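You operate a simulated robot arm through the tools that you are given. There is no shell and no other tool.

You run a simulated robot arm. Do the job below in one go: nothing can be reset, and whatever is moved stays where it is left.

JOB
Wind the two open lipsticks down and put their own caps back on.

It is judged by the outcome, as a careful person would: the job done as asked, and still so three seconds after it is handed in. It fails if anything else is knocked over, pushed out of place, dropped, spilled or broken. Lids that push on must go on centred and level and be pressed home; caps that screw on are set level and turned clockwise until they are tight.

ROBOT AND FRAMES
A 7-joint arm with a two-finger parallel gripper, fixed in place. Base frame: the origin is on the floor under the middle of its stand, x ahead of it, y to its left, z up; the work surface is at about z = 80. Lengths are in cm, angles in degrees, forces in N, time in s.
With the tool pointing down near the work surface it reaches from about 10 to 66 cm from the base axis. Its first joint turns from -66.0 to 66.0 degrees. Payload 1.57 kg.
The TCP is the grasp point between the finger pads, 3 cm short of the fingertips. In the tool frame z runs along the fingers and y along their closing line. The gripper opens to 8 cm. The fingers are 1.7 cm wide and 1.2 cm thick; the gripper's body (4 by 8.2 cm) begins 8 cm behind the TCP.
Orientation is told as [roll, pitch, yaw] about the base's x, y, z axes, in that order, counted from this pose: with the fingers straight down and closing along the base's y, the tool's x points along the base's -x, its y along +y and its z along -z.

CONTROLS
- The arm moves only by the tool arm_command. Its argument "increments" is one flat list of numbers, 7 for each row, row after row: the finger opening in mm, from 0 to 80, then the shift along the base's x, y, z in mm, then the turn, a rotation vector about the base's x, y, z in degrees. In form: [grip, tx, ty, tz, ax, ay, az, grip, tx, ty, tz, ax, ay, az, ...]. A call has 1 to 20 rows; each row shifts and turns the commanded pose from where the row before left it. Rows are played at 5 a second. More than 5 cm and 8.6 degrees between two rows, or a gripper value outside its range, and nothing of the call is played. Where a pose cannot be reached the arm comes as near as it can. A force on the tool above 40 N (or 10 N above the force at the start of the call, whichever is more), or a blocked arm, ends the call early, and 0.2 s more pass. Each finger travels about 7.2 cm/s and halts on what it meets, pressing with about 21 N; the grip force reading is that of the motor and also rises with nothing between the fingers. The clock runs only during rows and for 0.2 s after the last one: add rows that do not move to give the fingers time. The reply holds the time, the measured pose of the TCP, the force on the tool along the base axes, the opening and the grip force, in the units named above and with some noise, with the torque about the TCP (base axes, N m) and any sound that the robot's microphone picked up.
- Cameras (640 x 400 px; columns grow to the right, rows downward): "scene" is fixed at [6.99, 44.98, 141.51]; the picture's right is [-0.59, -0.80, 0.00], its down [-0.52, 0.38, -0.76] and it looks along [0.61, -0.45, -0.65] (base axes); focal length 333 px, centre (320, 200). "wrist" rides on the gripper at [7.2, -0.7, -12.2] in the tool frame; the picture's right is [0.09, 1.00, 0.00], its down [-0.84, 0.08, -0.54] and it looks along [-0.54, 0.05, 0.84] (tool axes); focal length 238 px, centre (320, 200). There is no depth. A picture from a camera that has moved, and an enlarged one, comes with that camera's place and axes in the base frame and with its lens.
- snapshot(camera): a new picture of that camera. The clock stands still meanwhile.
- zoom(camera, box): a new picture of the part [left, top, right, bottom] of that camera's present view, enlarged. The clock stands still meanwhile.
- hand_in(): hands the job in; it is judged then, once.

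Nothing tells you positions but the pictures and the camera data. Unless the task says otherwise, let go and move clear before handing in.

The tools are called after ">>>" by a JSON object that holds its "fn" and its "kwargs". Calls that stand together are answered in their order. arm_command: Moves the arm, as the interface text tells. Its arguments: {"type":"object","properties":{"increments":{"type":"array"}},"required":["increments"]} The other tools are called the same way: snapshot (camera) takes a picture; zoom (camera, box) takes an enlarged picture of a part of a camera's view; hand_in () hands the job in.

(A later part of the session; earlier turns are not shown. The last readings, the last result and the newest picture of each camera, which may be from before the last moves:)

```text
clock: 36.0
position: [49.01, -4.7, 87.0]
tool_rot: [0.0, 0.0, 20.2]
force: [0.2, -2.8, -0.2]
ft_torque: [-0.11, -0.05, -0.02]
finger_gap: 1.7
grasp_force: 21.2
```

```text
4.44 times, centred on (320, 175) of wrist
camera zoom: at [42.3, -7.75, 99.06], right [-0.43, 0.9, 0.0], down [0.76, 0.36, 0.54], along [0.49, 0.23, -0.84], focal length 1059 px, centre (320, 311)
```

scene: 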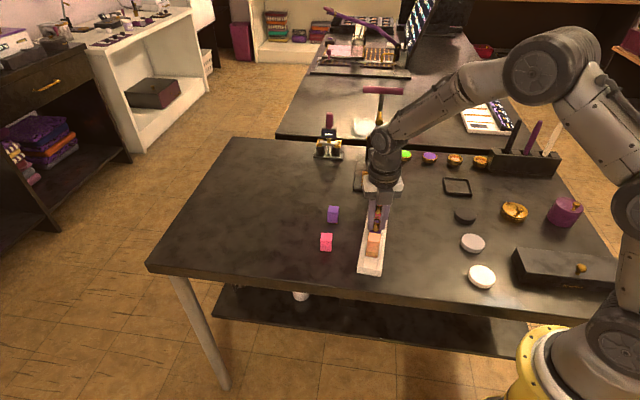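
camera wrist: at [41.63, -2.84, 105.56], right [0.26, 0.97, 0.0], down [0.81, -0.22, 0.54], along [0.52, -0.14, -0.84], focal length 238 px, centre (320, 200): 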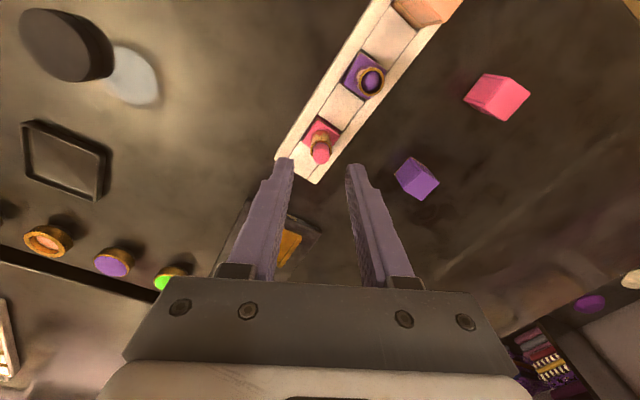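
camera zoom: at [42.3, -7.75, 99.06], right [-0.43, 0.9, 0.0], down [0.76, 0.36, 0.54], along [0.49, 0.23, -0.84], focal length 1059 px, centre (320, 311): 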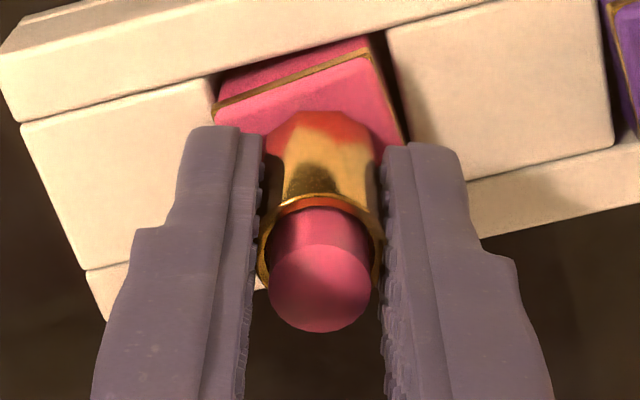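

It's working the same way on pink. I'll continue winding.

>>> {"fn": "arm_command", "kwargs": {"increments": [8, 0, 0, 0, 0, 0, 8, 8, 0, 0, 0, 0, 0, 8, 8, 0, 0, 0, 0, 0, 8, 8, 0, 0, 0, 0, 0, 8, 8, 0, 0, 0, 0, 0, 8, 8, 0, 0, 0, 0, 0, 8, 8, 0, 0, 0, 0, 0, 8, 8, 0, 0, 0, 0, 0, 8, 8, 0, 0, 0, 0, 0, 8, 8, 0, 0, 0, 0, 0, 8]}}

>>> {"fn": "zoom", "kwargs": {"camera": "wrist", "box": [260, 130, 380, 220]}}

```text
clock: 38.2
position: [48.94, -4.73, 86.97]
tool_rot: [0.0, 0.1, 100.1]
force: [-1.1, -1.7, 5.0]
ft_torque: [-0.07, 0.12, -0.01]
finger_gap: 1.71
grasp_force: 21.0
```

```text
4.44 times, centred on (320, 175) of wrist
camera zoom: at [50.75, -11.59, 99.04], right [-0.96, -0.27, 0.0], down [-0.22, 0.81, 0.54], along [-0.14, 0.52, -0.84], focal length 1059 px, centre (320, 311)
```

zoom: 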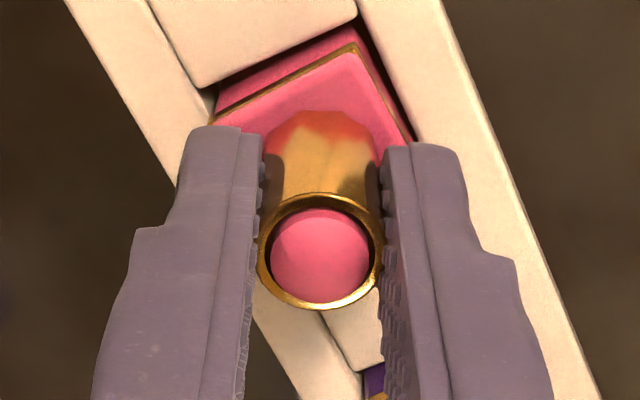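

The bullet is about flush with the rim. I'll continue another 60°.

>>> {"fn": "arm_command", "kwargs": {"increments": [8, 0, 0, 0, 0, 0, 8, 8, 0, 0, 0, 0, 0, 8, 8, 0, 0, 0, 0, 0, 8, 8, 0, 0, 0, 0, 0, 8, 8, 0, 0, 0, 0, 0, 8, 8, 0, 0, 0, 0, 0, 8, 8, 0, 0, 0, 0, 0, 8, 8, 0, 0, 0, 0, 0, 6]}}

>>> {"fn": "zoom", "kwargs": {"camera": "wrist", "box": [260, 130, 380, 220]}}

>>> {"fn": "zoom", "kwargs": {"camera": "scene", "box": [330, 180, 430, 280]}}

```text
clock: 40.0
position: [48.9, -4.74, 86.77]
tool_rot: [0.0, 0.0, 162.3]
force: [4.8, 2.7, 5.2]
ft_torque: [0.08, -0.22, -0.02]
finger_gap: 1.73
grasp_force: 21.0
```

```text
4.44 times, centred on (320, 175) of wrist
camera zoom: at [55.82, -6.23, 99.05], right [-0.22, -0.98, 0.0], down [-0.82, 0.18, 0.54], along [-0.53, 0.12, -0.84], focal length 1059 px, centre (320, 311)
```

zoom: 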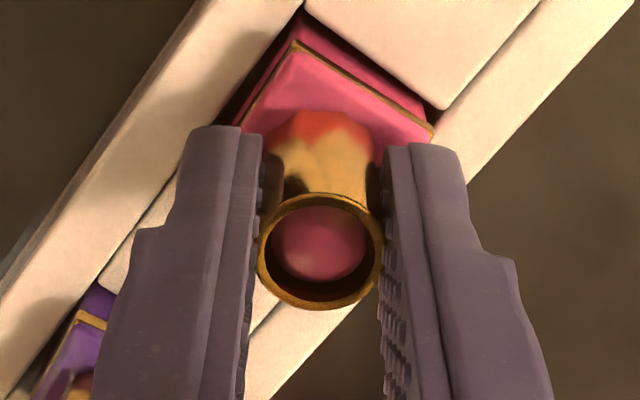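

```text
4.00 times, centred on (380, 230) of scene
camera zoom: at [6.99, 44.99, 141.51], right [-0.59, -0.8, 0.0], down [-0.52, 0.38, -0.76], along [0.61, -0.45, -0.65], focal length 1332 px, centre (80, 80)
```

zoom: 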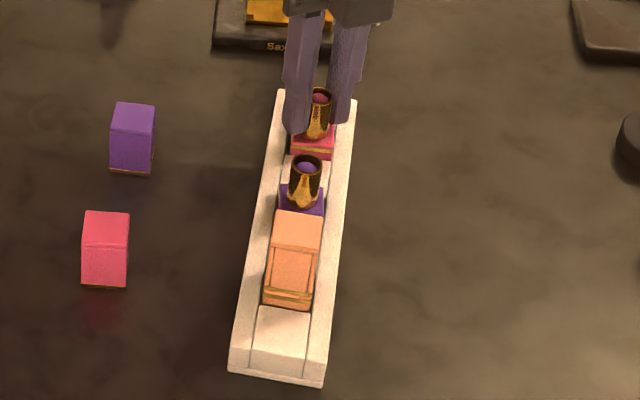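

The pink bullet is nearly at the same depth as purple at its stop. I'll regrip once and do a final turn to be sure it's fully down.

>>> {"fn": "arm_command", "kwargs": {"increments": [35, 0, 0, 0, 0, 0, 0, 35, 0, 0, 0, 0, 0, 0, 35, 0, 0, 0, 0, 0, -8.5, 35, 0, 0, 0, 0, 0, -8.5, 35, 0, 0, 0, 0, 0, -8.5, 35, 0, 0, 0, 0, 0, -8.5, 35, 0, 0, 0, 0, 0, -8.5, 35, 0, 0, 0, 0, 0, -8.5, 35, 0, 0, 0, 0, 0, -8.5, 35, 0, 0, 0, 0, 0, -8.5, 35, 0, 0, 0, 0, 0, -8.5, 35, 0, 0, 0, 0, 0, -8.5, 35, 0, 0, 0, 0, 0, -8.5, 35, 0, 0, 0, 0, 0, -8.5, 35, 0, 0, 0, 0, 0, -8.5, 35, 0, 0, 0, 0, 0, -8.5]}}

>>> {"fn": "zoom", "kwargs": {"camera": "wrist", "box": [260, 130, 380, 220]}}

```text
clock: 43.4
position: [48.94, -4.67, 86.84]
tool_rot: [0.1, -0.1, 42.8]
force: [-0.4, 0.5, 0.5]
ft_torque: [0.03, -0.02, 0.01]
finger_gap: 3.5
grasp_force: 0.1
```

```text
4.44 times, centred on (320, 175) of wrist
camera zoom: at [44.03, -10.07, 99.06], right [-0.74, 0.67, 0.0], down [0.56, 0.63, 0.54], along [0.36, 0.4, -0.84], focal length 1059 px, centre (320, 311)
```

zoom: 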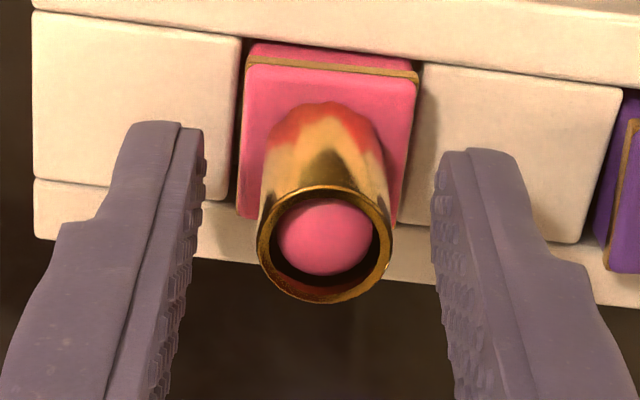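

The pink base is nearly square with the tray. One more grip and turn to reach the stop.

>>> {"fn": "arm_command", "kwargs": {"increments": [20, -0.2, 0.2, 0, 0, 0, 0, 8, 0, 0, 0, 0, 0, 0, 8, 0, 0, 0, 0, 0, 0, 8, 0, 0, 0, 0, 0, 6, 8, 0, 0, 0, 0, 0, 6, 8, 0, 0, 0, 0, 0, 6, 8, 0, 0, 0, 0, 0, 6]}}

>>> {"fn": "zoom", "kwargs": {"camera": "wrist", "box": [260, 130, 380, 220]}}

```text
clock: 45.0
position: [48.92, -4.72, 86.83]
tool_rot: [-0.2, 0.0, 67.1]
force: [2.8, -1.5, -0.4]
ft_torque: [-0.08, -0.07, -0.14]
finger_gap: 1.7
grasp_force: 20.9
```

```text
4.44 times, centred on (320, 175) of wrist
camera zoom: at [46.57, -11.5, 99.01], right [-0.95, 0.3, 0.0], down [0.25, 0.8, 0.54], along [0.16, 0.52, -0.84], focal length 1059 px, centre (320, 311)
```

zoom: 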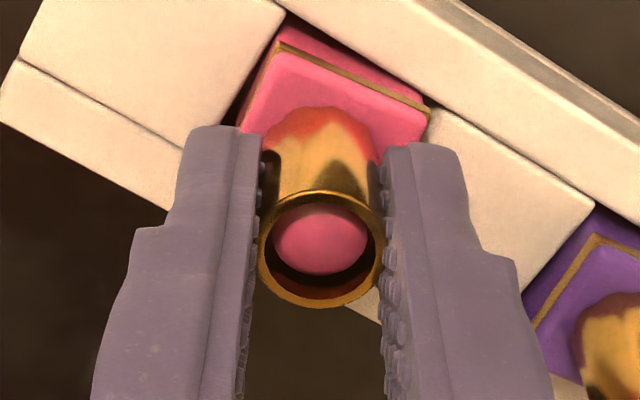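

Torque rose to 0.14 N·m with no more bullet movement, so pink is at its stop too. I'll release, rise, and go over the purple cap for a close look.

>>> {"fn": "arm_command", "kwargs": {"increments": [35, 0, 0, 0, 0, 0, 0, 35, 0, 0, 0, 0, 0, 0, 35, 0, 0, 25, 0, 0, 0, 35, 0, 0, 40, 0, 0, 0, 35, 0, 0, 25, 0, 0, 0, 50, 14.8, 18, 0, 0, 0, -4.8, 50, 14.8, 18, 0, 0, 0, -4.8, 50, 14.8, 18, 0, 0, 0, -4.8, 50, 14.8, 18, 0, 0, 0, -4.8, 50, 14.8, 18, 0, 0, 0, -4.8, 50, 0, 0, 0, 0, 0, 0]}}

>>> {"fn": "snapshot", "kwargs": {"camera": "wrist"}}

>>> {"fn": "zoom", "kwargs": {"camera": "wrist", "box": [240, 90, 400, 210]}}

>>> {"fn": "zoom", "kwargs": {"camera": "scene", "box": [350, 190, 400, 240]}}

```text
clock: 47.4
position: [56.6, 4.22, 95.97]
tool_rot: [-0.1, 0.0, 42.8]
force: [-0.3, -0.5, -0.7]
ft_torque: [0.02, 0.0, -0.02]
finger_gap: 5.0
grasp_force: 0.1
```

```text
taken
camera wrist: at [51.64, -1.12, 108.0], right [-0.75, 0.67, 0.0], down [0.56, 0.63, 0.54], along [0.36, 0.4, -0.84], focal length 238 px, centre (320, 200)
```

wrist: 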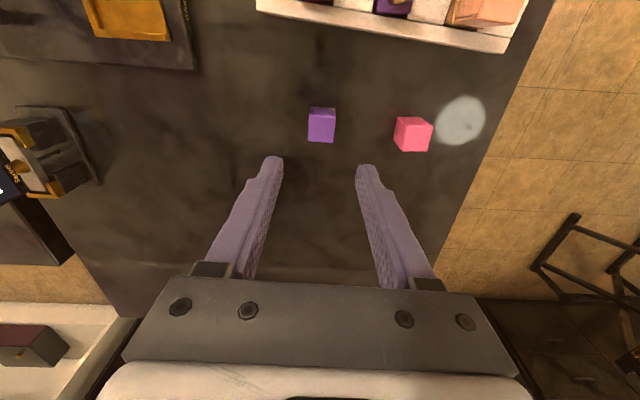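

```text
3.33 times, centred on (320, 150) of wrist
camera zoom: at [51.64, -1.12, 108.0], right [-0.75, 0.67, 0.0], down [0.56, 0.63, 0.54], along [0.36, 0.4, -0.84], focal length 794 px, centre (320, 367)
```

zoom: 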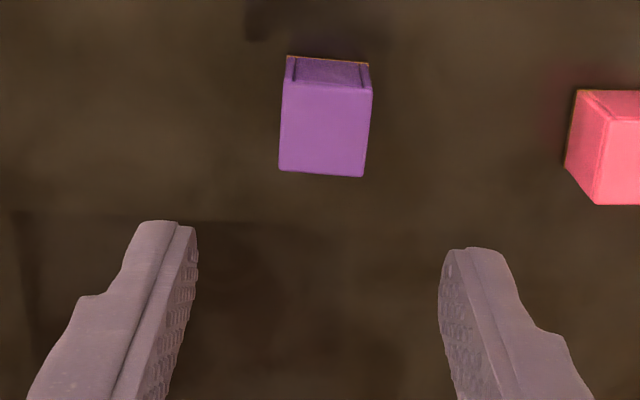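

```text
8.00 times, centred on (375, 215) of scene
camera zoom: at [6.99, 44.98, 141.51], right [-0.59, -0.8, 0.0], down [-0.52, 0.38, -0.76], along [0.61, -0.45, -0.65], focal length 2663 px, centre (-120, 80)
```

zoom: 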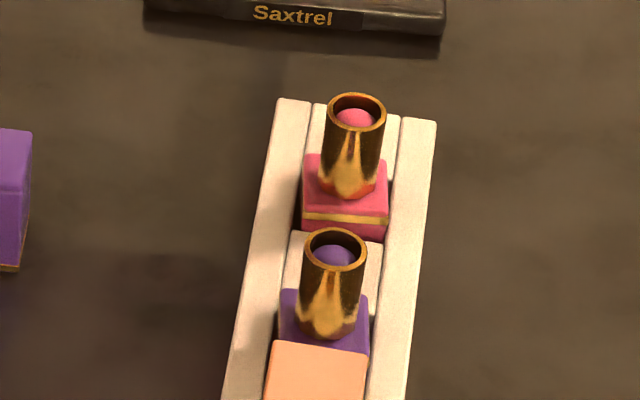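

Both bullets are down inside their tubes. The purple cap centre is about (56.29, 4.24) with its faces at ~134°; I'll trim position and yaw, descend with tips ~1 cm above the table, and grip it on its plain faces.

>>> {"fn": "arm_command", "kwargs": {"increments": [50, -2, -0.6, -30, 0, 0, 1.2, 50, 0, 0, -40, 0, 0, 0, 50, 0, 0, -30, 0, 0, 0, 50, 0, 0, -12, 0, 0, 0, 50, 0, 0, -6, 0, 0, 0, 50, 0, 0, 0, 0, 0, 0]}}

>>> {"fn": "snapshot", "kwargs": {"camera": "wrist"}}

>>> {"fn": "zoom", "kwargs": {"camera": "wrist", "box": [250, 130, 390, 240]}}

```text
clock: 48.8
position: [56.24, 4.21, 84.07]
tool_rot: [-0.1, 0.0, 44.3]
force: [0.8, 0.6, 0.2]
ft_torque: [0.0, 0.03, -0.06]
finger_gap: 4.96
grasp_force: 0.1
```

```text
taken
camera wrist: at [51.39, -1.14, 96.34], right [-0.76, 0.65, 0.0], down [0.55, 0.64, 0.54], along [0.35, 0.41, -0.84], focal length 238 px, centre (320, 200)
```

wrist: 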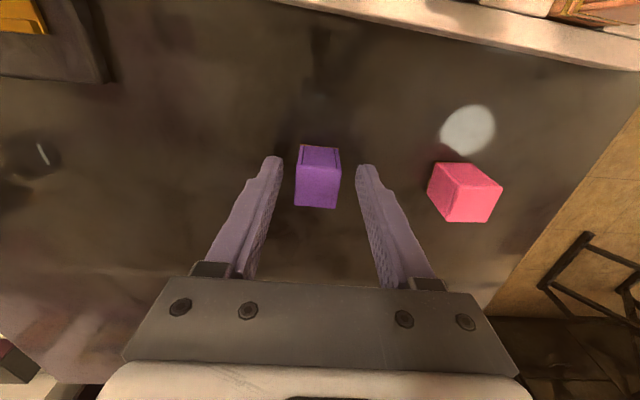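

```text
3.64 times, centred on (320, 185) of wrist
camera zoom: at [51.39, -1.14, 96.34], right [-0.76, 0.65, 0.0], down [0.55, 0.64, 0.54], along [0.35, 0.41, -0.84], focal length 867 px, centre (320, 254)
```

zoom: 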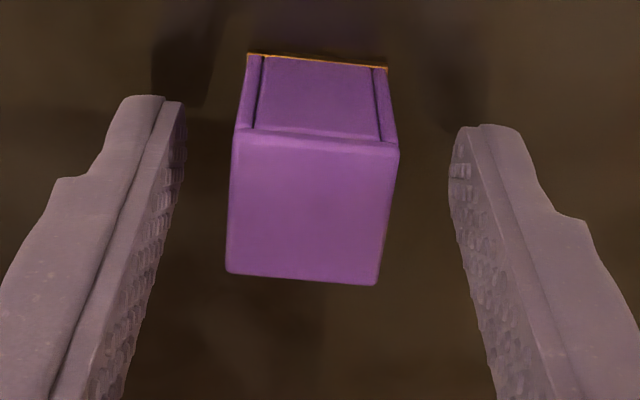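

The cap is about 1.5 mm toward the left finger; I'll shift to centre and close on it.

>>> {"fn": "arm_command", "kwargs": {"increments": [50, 1.1, -1, 0, 0, 0, 0, 40, 0, 0, 0, 0, 0, 0, 32, 0, 0, 0, 0, 0, 0, 28, 0, 0, 0, 0, 0, 0, 18, 0, 0, 0, 0, 0, 0, 18, 0, 0, 0, 0, 0, 0]}}

>>> {"fn": "zoom", "kwargs": {"camera": "wrist", "box": [250, 130, 390, 240]}}

```text
clock: 50.2
position: [56.2, 4.02, 84.22]
tool_rot: [0.0, -0.1, 44.2]
force: [-0.9, 0.1, 0.1]
ft_torque: [0.04, 0.0, -0.01]
finger_gap: 2.6
grasp_force: 21.0
```

```text
3.64 times, centred on (320, 185) of wrist
camera zoom: at [51.45, -1.27, 96.33], right [-0.76, 0.65, 0.0], down [0.55, 0.64, 0.54], along [0.35, 0.41, -0.84], focal length 867 px, centre (320, 254)
```

zoom: 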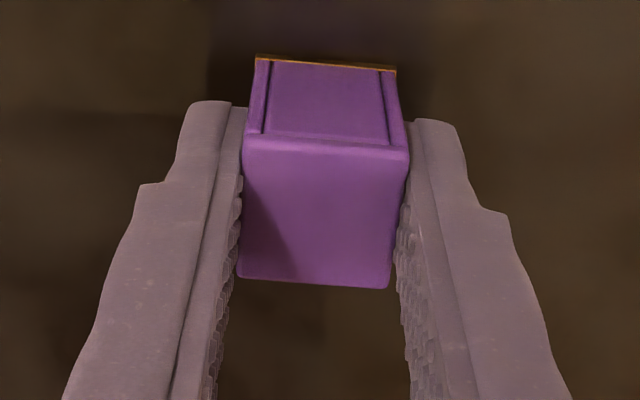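

The purple cap is held (gap 2.6 cm). I'll lift it straight up and check it hangs level.

>>> {"fn": "arm_command", "kwargs": {"increments": [18, 0, 0, 10, 0, 0, 0, 18, 0, 0, 30, 0, 0, 0, 18, 0, 0, 40, 0, 0, 0, 18, 0, 0, 30, 0, 0, 0, 18, 0, 0, 0, 0, 0, 0]}}

>>> {"fn": "snapshot", "kwargs": {"camera": "wrist"}}

>>> {"fn": "zoom", "kwargs": {"camera": "scene", "box": [280, 130, 400, 240]}}

```text
clock: 51.4
position: [56.37, 4.08, 95.19]
tool_rot: [0.1, -0.1, 44.2]
force: [-0.2, -0.1, -0.5]
ft_torque: [0.0, 0.0, 0.0]
finger_gap: 2.58
grasp_force: 21.2
```

```text
taken
camera wrist: at [51.53, -1.34, 107.4], right [-0.76, 0.65, 0.0], down [0.55, 0.64, 0.54], along [0.35, 0.41, -0.84], focal length 238 px, centre (320, 200)
```

wrist: 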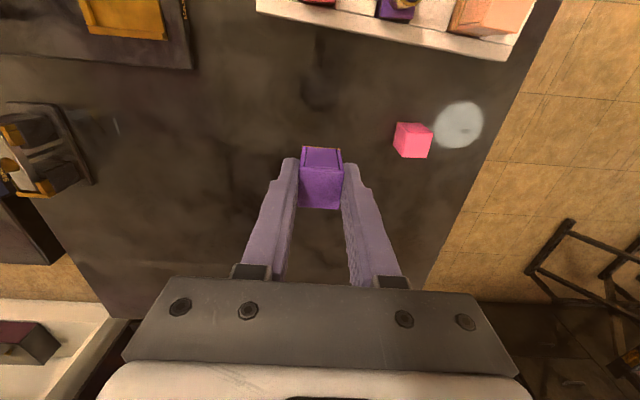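

```text
3.64 times, centred on (340, 185) of scene
camera zoom: at [6.99, 44.98, 141.51], right [-0.59, -0.8, 0.0], down [-0.52, 0.38, -0.76], along [0.61, -0.45, -0.65], focal length 1211 px, centre (247, 254)
```

zoom: 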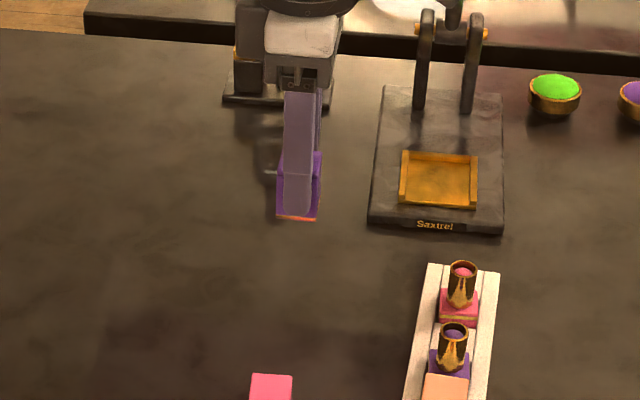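

The cap is secure and level. I'll carry it above the purple lipstick, turning −90° so its panels match the capped peach one.

>>> {"fn": "arm_command", "kwargs": {"increments": [18, -10.4, -3.5, 0, 0, 0, -8.2, 18, -10.4, -3.5, 0, 0, 0, -8.2, 18, -10.4, -3.5, 0, 0, 0, -8.2, 18, -10.4, -3.5, 0, 0, 0, -8.2, 18, -10.4, -3.5, 0, 0, 0, -8.2, 18, -10.4, -3.5, 0, 0, 0, -8.2, 18, -10.4, -3.5, 0, 0, 0, -8.2, 18, -10.4, -3.5, 0, 0, 0, -8.2, 18, -10.4, -3.5, 0, 0, 0, -8.2, 18, -10.4, -3.5, 0, 0, 0, -8.2, 18, -10.4, -3.5, 0, 0, 0, -8, 18, 0, 0, 0, 0, 0, 0]}}

>>> {"fn": "snapshot", "kwargs": {"camera": "wrist"}}

>>> {"fn": "zoom", "kwargs": {"camera": "wrist", "box": [250, 90, 390, 220]}}

>>> {"fn": "zoom", "kwargs": {"camera": "scene", "box": [340, 140, 420, 260]}}

```text
clock: 54.0
position: [44.62, 0.2, 95.09]
tool_rot: [-0.1, -0.1, -45.8]
force: [0.4, 0.9, 0.0]
ft_torque: [0.02, 0.01, 0.01]
finger_gap: 2.58
grasp_force: 21.2
```

```text
taken
camera wrist: at [39.1, 5.0, 107.27], right [0.65, 0.76, 0.0], down [0.64, -0.55, 0.54], along [0.41, -0.35, -0.84], focal length 238 px, centre (320, 200)
```

wrist: 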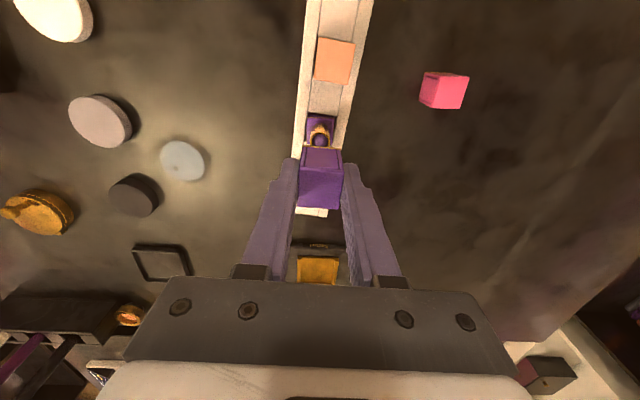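

```text
3.08 times, centred on (320, 155) of wrist
camera zoom: at [39.1, 5.0, 107.27], right [0.65, 0.76, 0.0], down [0.64, -0.55, 0.54], along [0.41, -0.35, -0.84], focal length 733 px, centre (320, 338)
```

zoom: 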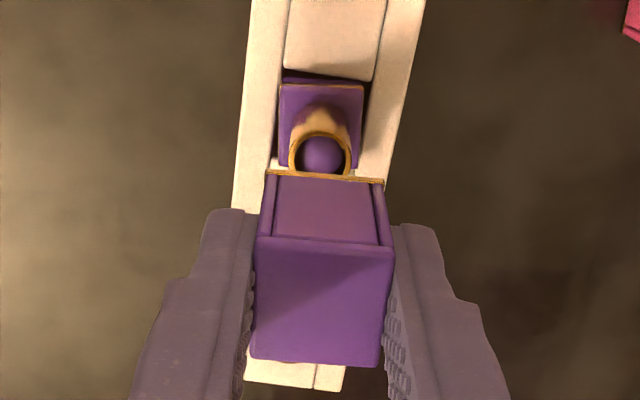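

```text
3.33 times, centred on (380, 200) of scene
camera zoom: at [6.99, 44.98, 141.51], right [-0.59, -0.8, 0.0], down [-0.52, 0.38, -0.76], along [0.61, -0.45, -0.65], focal length 1110 px, centre (120, 200)
```

zoom: 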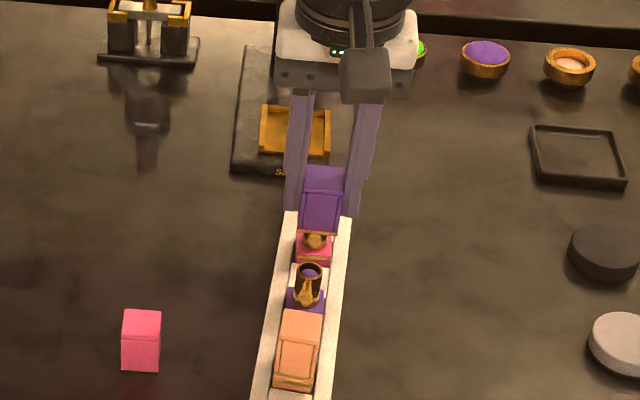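

The cap is nearly on the lipstick's axis already. I'll zoom in to compare the base's angle with the cap's.

>>> {"fn": "zoom", "kwargs": {"camera": "wrist", "box": [290, 105, 350, 175]}}

>>> {"fn": "zoom", "kwargs": {"camera": "scene", "box": [360, 175, 400, 245]}}

```text
5.71 times, centred on (320, 140) of wrist
camera zoom: at [39.1, 5.0, 107.27], right [0.65, 0.76, 0.0], down [0.64, -0.55, 0.54], along [0.41, -0.35, -0.84], focal length 1362 px, centre (320, 543)
```

zoom: 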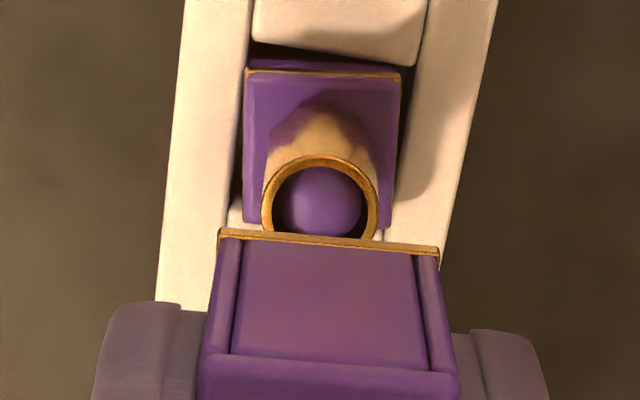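

```text
5.71 times, centred on (380, 210) of scene
camera zoom: at [6.99, 44.98, 141.51], right [-0.59, -0.8, 0.0], down [-0.52, 0.38, -0.76], along [0.61, -0.45, -0.65], focal length 1902 px, centre (-23, 143)
```

zoom: 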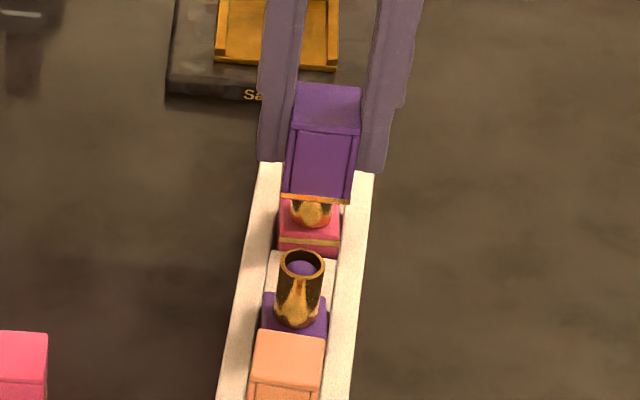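

The base sits at ~47° and the cap at ~44.8°, so I'll turn +2.4° to match and lower until the cap's rim is just above the tube.

>>> {"fn": "arm_command", "kwargs": {"increments": [18, 0, 0, 0, 0, 0, 2.4, 18, 0, 0, -20, 0, 0, 0, 18, 0, 0, -15, 0, 0, 0, 18, 0, 0, -8, 0, 0, 0, 18, 0, 0, 0, 0, 0, 0]}}

>>> {"fn": "zoom", "kwargs": {"camera": "wrist", "box": [270, 110, 370, 220]}}

>>> {"fn": "zoom", "kwargs": {"camera": "scene", "box": [360, 180, 400, 245]}}

```text
clock: 55.2
position: [44.85, 0.27, 90.8]
tool_rot: [0.0, 0.0, -43.3]
force: [0.6, 0.2, -1.0]
ft_torque: [0.01, -0.01, 0.03]
finger_gap: 2.61
grasp_force: 21.2
```

```text
3.64 times, centred on (320, 165) of wrist
camera zoom: at [38.96, 4.82, 102.97], right [0.62, 0.79, 0.0], down [0.66, -0.52, 0.54], along [0.43, -0.33, -0.84], focal length 867 px, centre (320, 327)
```

zoom: 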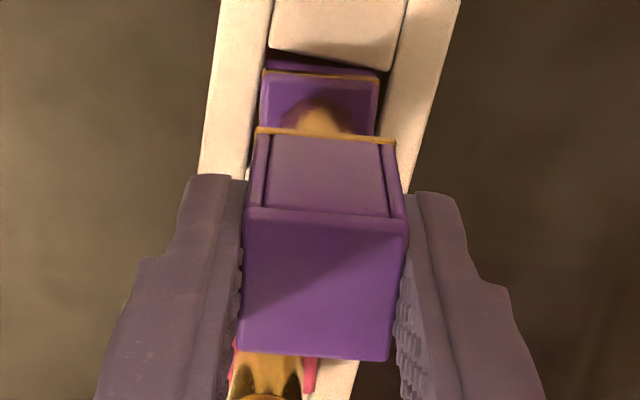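

```text
6.15 times, centred on (380, 212) of scene
camera zoom: at [6.99, 44.98, 141.51], right [-0.59, -0.8, 0.0], down [-0.52, 0.38, -0.76], along [0.61, -0.45, -0.65], focal length 2049 px, centre (-49, 123)
```

zoom: 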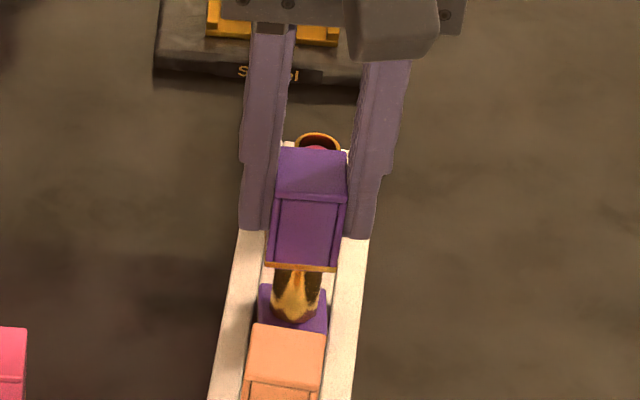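

The angles match now. I'll zoom tighter to check the lateral centring before putting the cap over the tube.

>>> {"fn": "zoom", "kwargs": {"camera": "wrist", "box": [295, 120, 345, 160]}}

>>> {"fn": "zoom", "kwargs": {"camera": "scene", "box": [365, 205, 395, 240]}}

```text
10.00 times, centred on (320, 140) of wrist
camera zoom: at [38.96, 4.82, 102.97], right [0.62, 0.79, 0.0], down [0.66, -0.52, 0.54], along [0.43, -0.33, -0.84], focal length 2384 px, centre (320, 800)
```

zoom: 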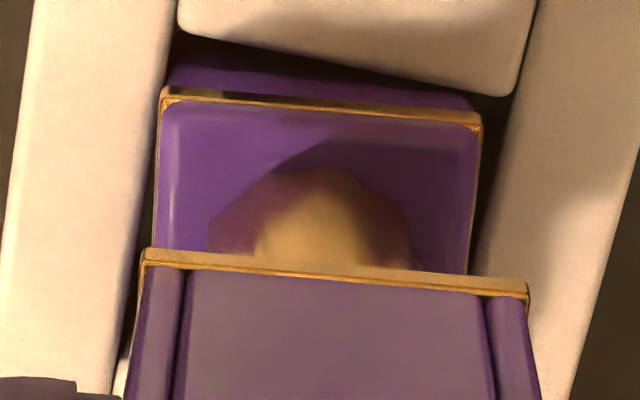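

```text
11.43 times, centred on (380, 222) of scene
camera zoom: at [6.99, 44.98, 141.51], right [-0.59, -0.8, 0.0], down [-0.52, 0.38, -0.76], along [0.61, -0.45, -0.65], focal length 3805 px, centre (-366, -57)
```

zoom: 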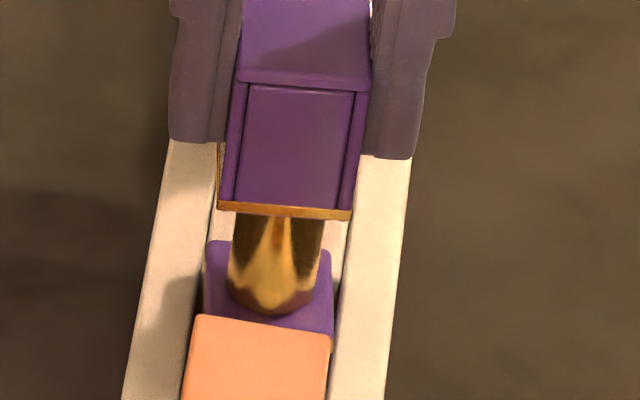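

The cap is about 0.9 mm off toward picture-right. I'll correct this and lower slowly over the tube, watching the force.

>>> {"fn": "arm_command", "kwargs": {"increments": [18, -0.6, -0.7, 0, 0, 0, 0, 18, 0, 0, -3, 0, 0, 0, 18, 0, 0, -3, 0, 0, 0, 18, 0, 0, -3, 0, 0, 0, 18, 0, 0, -3, 0, 0, 0]}}

>>> {"fn": "zoom", "kwargs": {"camera": "wrist", "box": [295, 120, 345, 160]}}

>>> {"fn": "zoom", "kwargs": {"camera": "scene", "box": [365, 205, 395, 240]}}

```text
clock: 56.4
position: [44.73, 0.18, 89.65]
tool_rot: [-0.1, 0.0, -43.4]
force: [0.1, -0.5, -0.4]
ft_torque: [-0.02, 0.02, 0.01]
finger_gap: 2.6
grasp_force: 21.0
```

```text
10.00 times, centred on (320, 140) of wrist
camera zoom: at [38.96, 4.7, 101.75], right [0.62, 0.79, 0.0], down [0.66, -0.52, 0.54], along [0.43, -0.33, -0.84], focal length 2384 px, centre (320, 800)
```

zoom: 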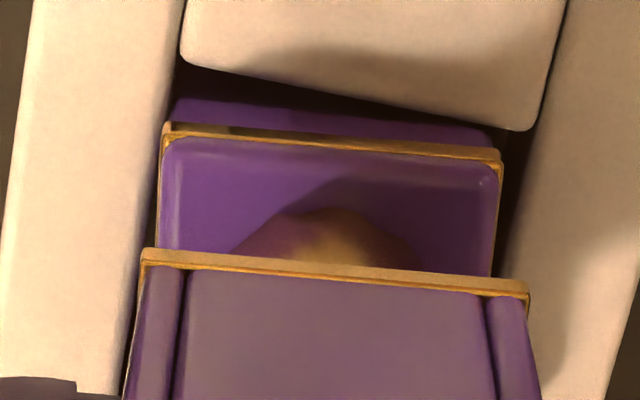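

```text
11.43 times, centred on (380, 222) of scene
camera zoom: at [6.99, 44.98, 141.51], right [-0.59, -0.8, 0.0], down [-0.52, 0.38, -0.76], along [0.61, -0.45, -0.65], focal length 3805 px, centre (-366, -57)
```

zoom: 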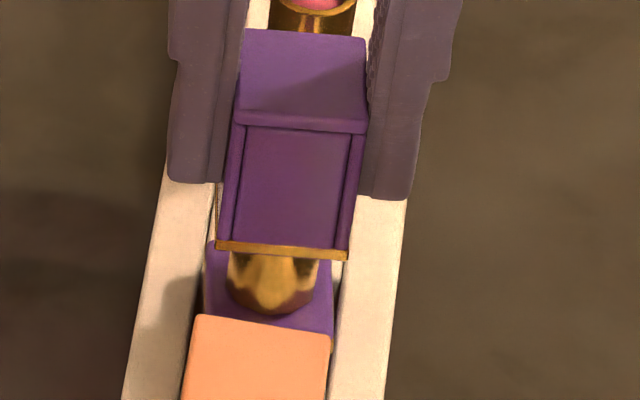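

Now the cap and base edges line up to within a fraction of a millimetre and the tube is inside the cap with no force. I'll continue down.

>>> {"fn": "arm_command", "kwargs": {"increments": [18, 0, 0, -3, 0, 0, 0, 18, 0, 0, -3, 0, 0, 0, 18, 0, 0, -3, 0, 0, 0, 18, 0, 0, -3, 0, 0, 0, 18, 0, 0, -3, 0, 0, 0, 18, 0, 0, -3, 0, 0, 0]}}

>>> {"fn": "zoom", "kwargs": {"camera": "wrist", "box": [295, 120, 345, 160]}}

>>> {"fn": "zoom", "kwargs": {"camera": "scene", "box": [365, 205, 395, 240]}}

```text
clock: 57.8
position: [44.62, 0.22, 87.67]
tool_rot: [0.0, 0.1, -43.4]
force: [-0.4, 0.3, 0.0]
ft_torque: [0.03, 0.01, -0.03]
finger_gap: 2.6
grasp_force: 21.2
```

```text
10.00 times, centred on (320, 140) of wrist
camera zoom: at [38.87, 4.75, 99.89], right [0.62, 0.79, 0.0], down [0.66, -0.52, 0.54], along [0.43, -0.33, -0.84], focal length 2384 px, centre (320, 800)
```

zoom: 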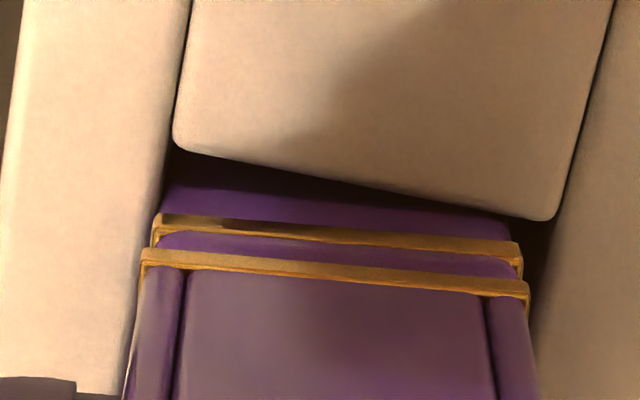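

```text
11.43 times, centred on (380, 222) of scene
camera zoom: at [6.99, 44.98, 141.51], right [-0.59, -0.8, 0.0], down [-0.52, 0.38, -0.76], along [0.61, -0.45, -0.65], focal length 3805 px, centre (-366, -57)
```

zoom: 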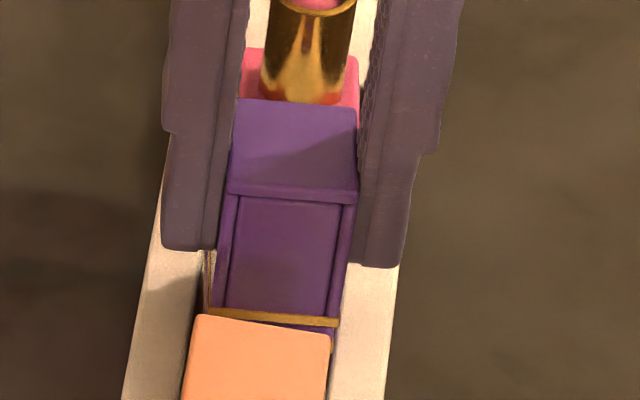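

It's still centred with no resistance. I'll lower the last centimetre in small steps until it seats.

>>> {"fn": "arm_command", "kwargs": {"increments": [18, 0, 0, -2, 0, 0, 0, 18, 0, 0, -2, 0, 0, 0, 18, 0, 0, -2, 0, 0, 0, 18, 0, 0, -2, 0, 0, 0]}}

>>> {"fn": "zoom", "kwargs": {"camera": "wrist", "box": [295, 120, 345, 160]}}

```text
clock: 58.8
position: [44.79, 0.26, 87.11]
tool_rot: [0.3, -0.2, -43.5]
force: [-5.3, -3.1, 18.3]
ft_torque: [-0.2, 0.14, -0.04]
finger_gap: 2.59
grasp_force: 20.3
```

```text
10.00 times, centred on (320, 140) of wrist
camera zoom: at [38.96, 4.73, 99.19], right [0.62, 0.79, 0.0], down [0.66, -0.52, 0.55], along [0.43, -0.33, -0.84], focal length 2384 px, centre (320, 800)
```

zoom: 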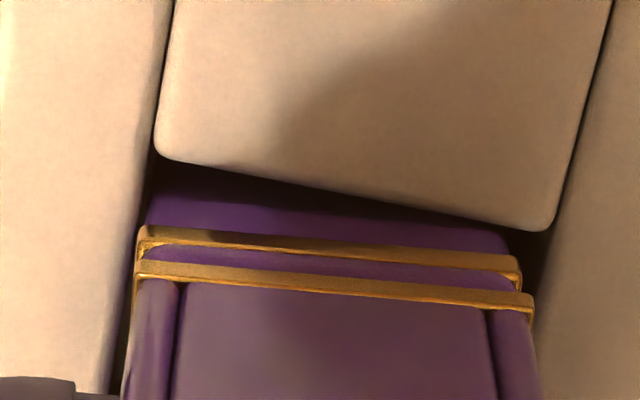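

Contact: 18 N upward on the tool. I'll compare the seating with the peach lipstick.

>>> {"fn": "zoom", "kwargs": {"camera": "scene", "box": [360, 205, 395, 260]}}

>>> {"fn": "zoom", "kwargs": {"camera": "wrist", "box": [250, 20, 390, 220]}}

```text
7.27 times, centred on (378, 232) of scene
camera zoom: at [6.95, 44.97, 141.52], right [-0.59, -0.8, 0.0], down [-0.52, 0.38, -0.76], along [0.61, -0.45, -0.65], focal length 2421 px, centre (-98, -36)
```

zoom: 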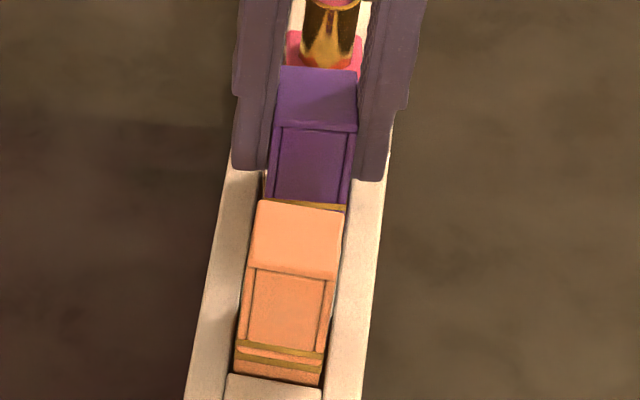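

```text
2.00 times, centred on (320, 120) of wrist
camera zoom: at [38.96, 4.73, 99.19], right [0.62, 0.79, 0.0], down [0.66, -0.52, 0.55], along [0.43, -0.33, -0.84], focal length 477 px, centre (320, 360)
```

zoom: 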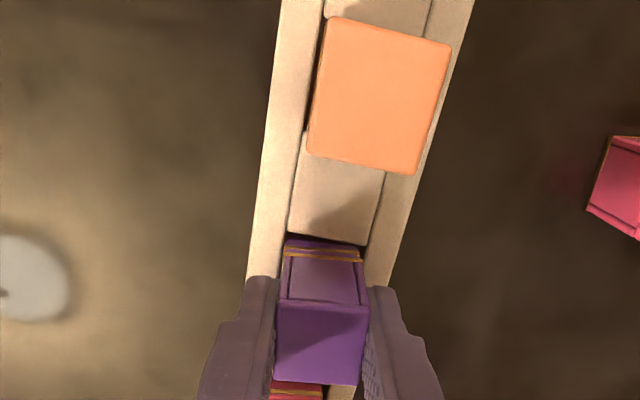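

The cap top is at z≈86.95, the same as the peach one, so it appears seated. I'll let go, rise, close the fingers, and press the top from above to make sure it's home.

>>> {"fn": "arm_command", "kwargs": {"increments": [30, 0, 0, 0, 0, 0, 0, 45, 0, 0, 0, 0, 0, 0, 45, 0, 0, 15, 0, 0, 0, 45, 0, 0, 30, 0, 0, 0, 45, 0, 0, 20, 0, 0, 0, 20, 0, 0, 0, 0, 0, 0, 0, 1.1, -1, 0, 0, 0, 0, 0, 0, 0, 0, 0, 0, 0]}}

>>> {"fn": "snapshot", "kwargs": {"camera": "wrist"}}

>>> {"fn": "zoom", "kwargs": {"camera": "scene", "box": [360, 195, 395, 250]}}

```text
clock: 60.6
position: [44.81, 0.1, 93.5]
tool_rot: [0.0, 0.0, -43.4]
force: [1.3, -0.9, 0.9]
ft_torque: [-0.02, -0.01, 0.04]
finger_gap: 0.01
grasp_force: 21.0
```

```text
taken
camera wrist: at [39.0, 4.63, 105.74], right [0.62, 0.79, 0.0], down [0.66, -0.52, 0.54], along [0.43, -0.33, -0.84], focal length 238 px, centre (320, 200)
```

wrist: 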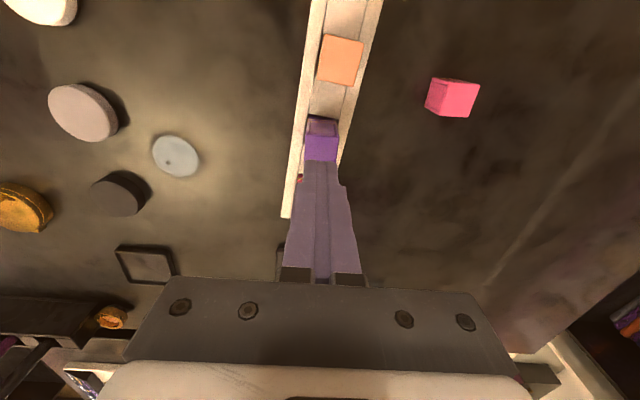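

```text
7.27 times, centred on (378, 222) of scene
camera zoom: at [6.99, 44.98, 141.51], right [-0.59, -0.8, 0.0], down [-0.52, 0.38, -0.76], along [0.61, -0.45, -0.65], focal length 2421 px, centre (-98, 36)
```

zoom: 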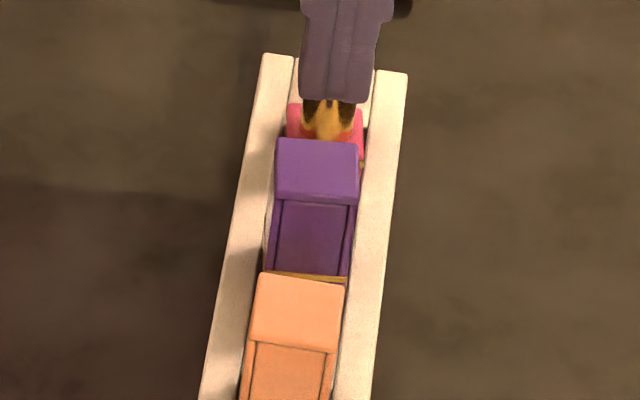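

The cap sits straight. I'll zoom to check where the closed fingertips will land on the cap top.

>>> {"fn": "zoom", "kwargs": {"camera": "wrist", "box": [290, 105, 350, 175]}}

```text
5.71 times, centred on (320, 140) of wrist
camera zoom: at [39.0, 4.63, 105.74], right [0.62, 0.79, 0.0], down [0.66, -0.52, 0.54], along [0.43, -0.33, -0.84], focal length 1362 px, centre (320, 543)
```

zoom: 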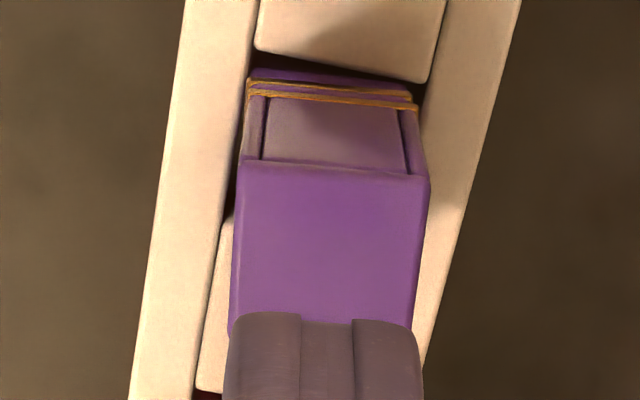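

The fingertips will land on the middle of the cap. I'll press down gently until I see about 30 N.

>>> {"fn": "arm_command", "kwargs": {"increments": [0, 0, 0, -15, 0, 0, 0, 0, 0, 0, -10, 0, 0, 0, 0, 0, 0, -5, 0, 0, 0, 0, 0, 0, -2, 0, 0, 0, 0, 0, 0, -2, 0, 0, 0, 0, 0, 0, -1, 0, 0, 0]}}

```text
clock: 62.0
position: [44.79, 0.04, 90.31]
tool_rot: [0.4, -0.1, -43.4]
force: [-9.7, 4.5, 34.1]
ft_torque: [0.28, 0.46, -0.03]
finger_gap: 0.0
grasp_force: 21.4
```

It took 34 N at tip height ≈87.3. I'll look at the seam.

>>> {"fn": "zoom", "kwargs": {"camera": "wrist", "box": [290, 105, 350, 175]}}

>>> {"fn": "zoom", "kwargs": {"camera": "scene", "box": [360, 195, 395, 250]}}

```text
5.71 times, centred on (320, 140) of wrist
camera zoom: at [39.0, 4.63, 102.41], right [0.62, 0.79, 0.0], down [0.66, -0.52, 0.55], along [0.43, -0.33, -0.84], focal length 1362 px, centre (320, 543)
```

zoom: 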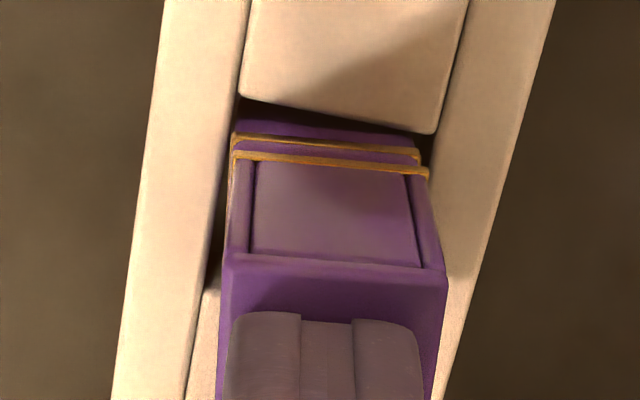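

```text
7.27 times, centred on (378, 222) of scene
camera zoom: at [6.91, 44.99, 141.51], right [-0.59, -0.8, 0.0], down [-0.52, 0.38, -0.76], along [0.61, -0.45, -0.65], focal length 2421 px, centre (-98, 36)
```

zoom: 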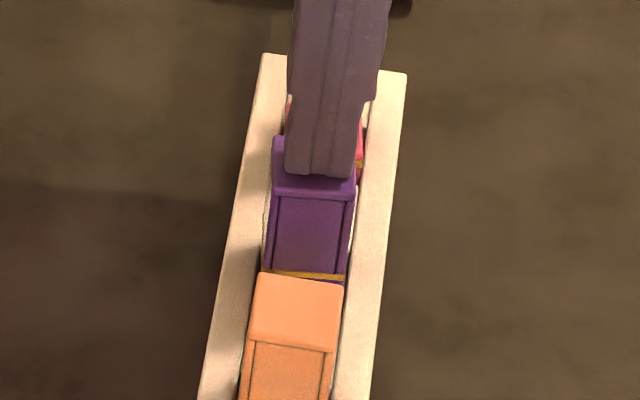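

No click has been reported yet, so I'll press a little harder, up to the 40 N limit, and look for movement or a sound.

>>> {"fn": "arm_command", "kwargs": {"increments": [0, 0, 0, -1, 0, 0, 0, 0, 0, 0, -1, 0, 0, 0, 0, 0, 0, -1, 0, 0, 0]}}

>>> {"fn": "zoom", "kwargs": {"camera": "wrist", "box": [290, 105, 350, 175]}}

```text
clock: 62.5
position: [44.98, 0.11, 90.36]
tool_rot: [0.4, -0.3, -43.4]
force: [-5.0, 1.2, 11.0]
ft_torque: [0.06, 0.2, 0.02]
finger_gap: 0.0
grasp_force: 21.0
stopped in row 2: the force on the tool passed its limit at 47 N (the readings are from after the stop); the commanded pose is now the measured one
```

```text
5.71 times, centred on (320, 140) of wrist
camera zoom: at [39.07, 4.62, 102.47], right [0.62, 0.79, 0.01], down [0.66, -0.52, 0.55], along [0.43, -0.33, -0.84], focal length 1362 px, centre (320, 543)
```

zoom: 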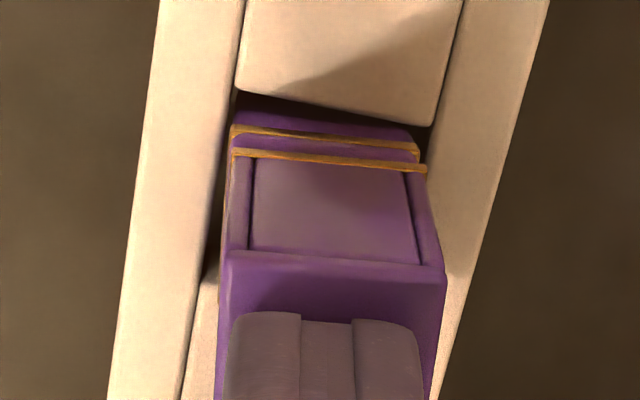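

It took 47 N without moving down further. I'll raise the hand and inspect the seam against the peach one from a lower viewing angle.

>>> {"fn": "arm_command", "kwargs": {"increments": [0, 0, 0, 10, 0, 0, 0, 0, 0, 0, 30, 0, 0, 0, 0, 0, 0, 10, 0, 0, 0]}}

>>> {"fn": "zoom", "kwargs": {"camera": "wrist", "box": [280, 30, 360, 180]}}

>>> {"fn": "zoom", "kwargs": {"camera": "scene", "box": [360, 195, 395, 265]}}

```text
clock: 63.3
position: [44.93, 0.04, 95.34]
tool_rot: [0.3, -0.3, -43.4]
force: [-0.1, 0.2, 0.5]
ft_torque: [-0.01, -0.01, -0.01]
finger_gap: 0.0
grasp_force: 21.0
```

```text
2.67 times, centred on (320, 105) of wrist
camera zoom: at [39.04, 4.54, 107.39], right [0.62, 0.79, 0.01], down [0.66, -0.52, 0.55], along [0.43, -0.33, -0.84], focal length 636 px, centre (320, 453)
```

zoom: 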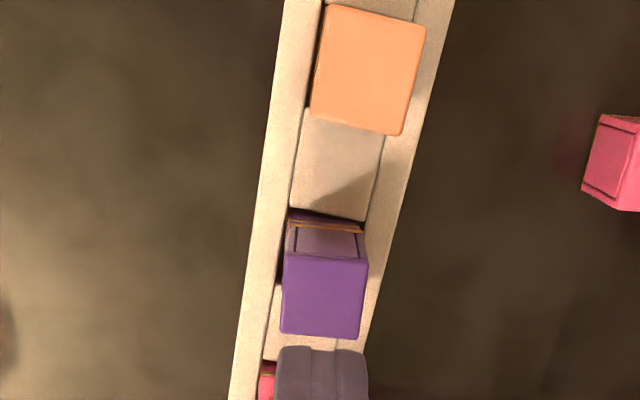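

```text
5.71 times, centred on (378, 230) of scene
camera zoom: at [6.99, 44.98, 141.51], right [-0.59, -0.8, 0.0], down [-0.52, 0.38, -0.76], along [0.61, -0.45, -0.65], focal length 1902 px, centre (-9, 29)
```

zoom: 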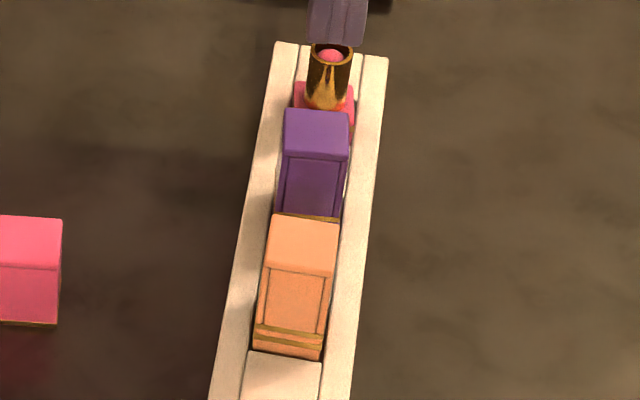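

I'll move the hand back to the near side of the tray and tilt it, so the wrist camera gets a low-angle look at both seams.

>>> {"fn": "arm_command", "kwargs": {"increments": [0, 0, 0, 35, -0.3, 0.3, 0, 0, 0, 0, 30, 0, 0, 0, 40, -10.5, -8.2, 0, 0, 0, 8.25, 60, -10.5, -8.2, 0, 0, 0, 8.25, 80, -10.5, -8.2, 0, 0, 0, 8.25, 80, -10.5, -8.2, 0, 0, 0, 8.25, 80, -10.5, -8.2, 0, 0, 0, 8.25, 80, -10.5, -8.2, 0, 0, 0, 8.25, 80, -10.5, -8.2, 0, 0, 0, 8.25, 80, -10.5, -8.2, 0, 0, 0, 8.25, 80, -10.5, -8.2, 0, 0, 0, 8.25, 80, -10.5, -8.2, 0, 0, 0, 8.25, 80, 0, 0, -30, 4.63, -5.69, 0, 80, 0, 0, -30, 4.63, -5.69, 0, 80, 0, 0, -30, 4.63, -5.69, 0, 80, 0, 0, 0, 0, 0, 0]}}

>>> {"fn": "snapshot", "kwargs": {"camera": "wrist"}}

```text
clock: 66.7
position: [34.47, -8.1, 92.56]
tool_rot: [-0.1, -22.4, 38.9]
force: [-0.7, 0.1, 0.5]
ft_torque: [-0.03, -0.04, -0.02]
finger_gap: 8.0
grasp_force: 0.1
```

```text
taken
camera wrist: at [26.06, -15.66, 101.09], right [-0.69, 0.72, -0.04], down [0.39, 0.42, 0.82], along [0.61, 0.55, -0.57], focal length 238 px, centre (320, 200)
```

wrist: 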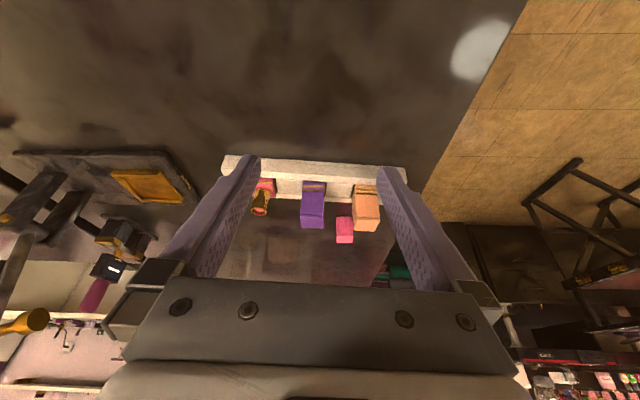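

>>> {"fn": "zoom", "kwargs": {"camera": "wrist", "box": [290, 165, 390, 240]}}

>>> {"fn": "zoom", "kwargs": {"camera": "wrist", "box": [240, 165, 340, 240]}}

```text
5.33 times, centred on (340, 202) of wrist
camera zoom: at [26.06, -15.66, 101.09], right [-0.69, 0.72, -0.04], down [0.39, 0.42, 0.82], along [0.61, 0.55, -0.57], focal length 1271 px, centre (213, 187)
```

zoom: 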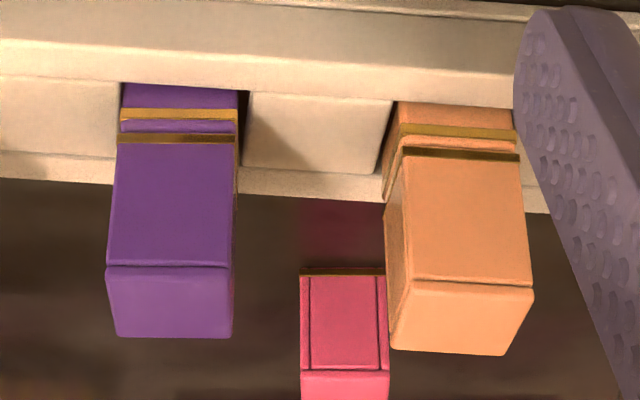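

```text
5.33 times, centred on (290, 202) of wrist
camera zoom: at [26.06, -15.66, 101.09], right [-0.69, 0.72, -0.04], down [0.39, 0.42, 0.82], along [0.61, 0.55, -0.57], focal length 1271 px, centre (480, 187)
```

zoom: 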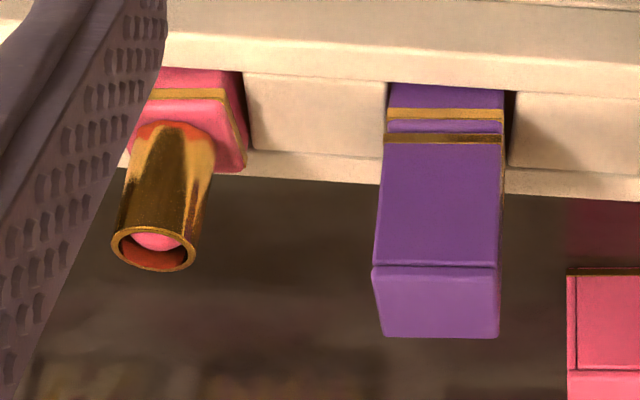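

I can compare the seams now. I'll zoom tighter on each.

>>> {"fn": "zoom", "kwargs": {"camera": "wrist", "box": [305, 178, 335, 200]}}

>>> {"fn": "zoom", "kwargs": {"camera": "wrist", "box": [355, 180, 385, 202]}}

```text
16.00 times, centred on (320, 189) of wrist
camera zoom: at [26.06, -15.66, 101.09], right [-0.69, 0.72, -0.04], down [0.39, 0.42, 0.82], along [0.61, 0.55, -0.57], focal length 3814 px, centre (320, 376)
```

zoom: 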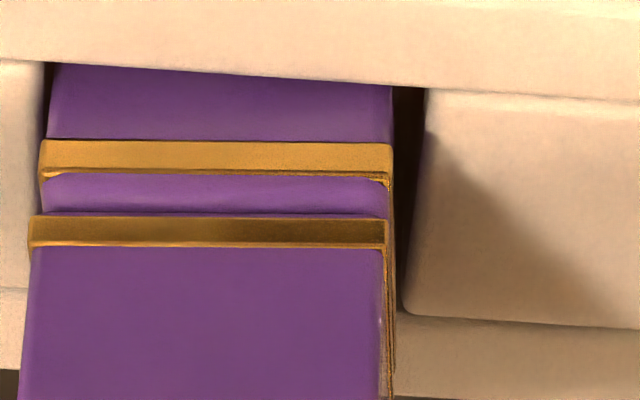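

```text
16.00 times, centred on (370, 191) of wrist
camera zoom: at [26.06, -15.66, 101.09], right [-0.69, 0.72, -0.04], down [0.39, 0.42, 0.82], along [0.61, 0.55, -0.57], focal length 3814 px, centre (-480, 344)
```

zoom: 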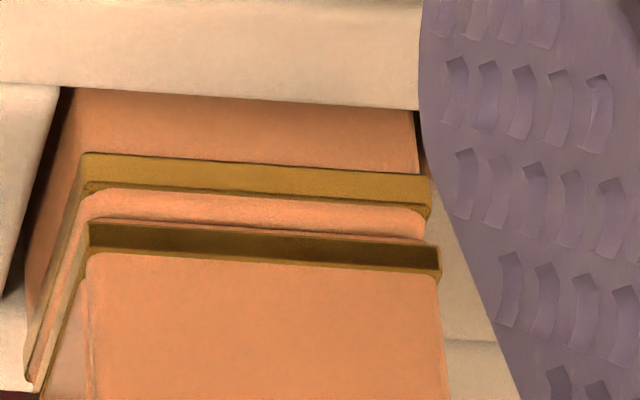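

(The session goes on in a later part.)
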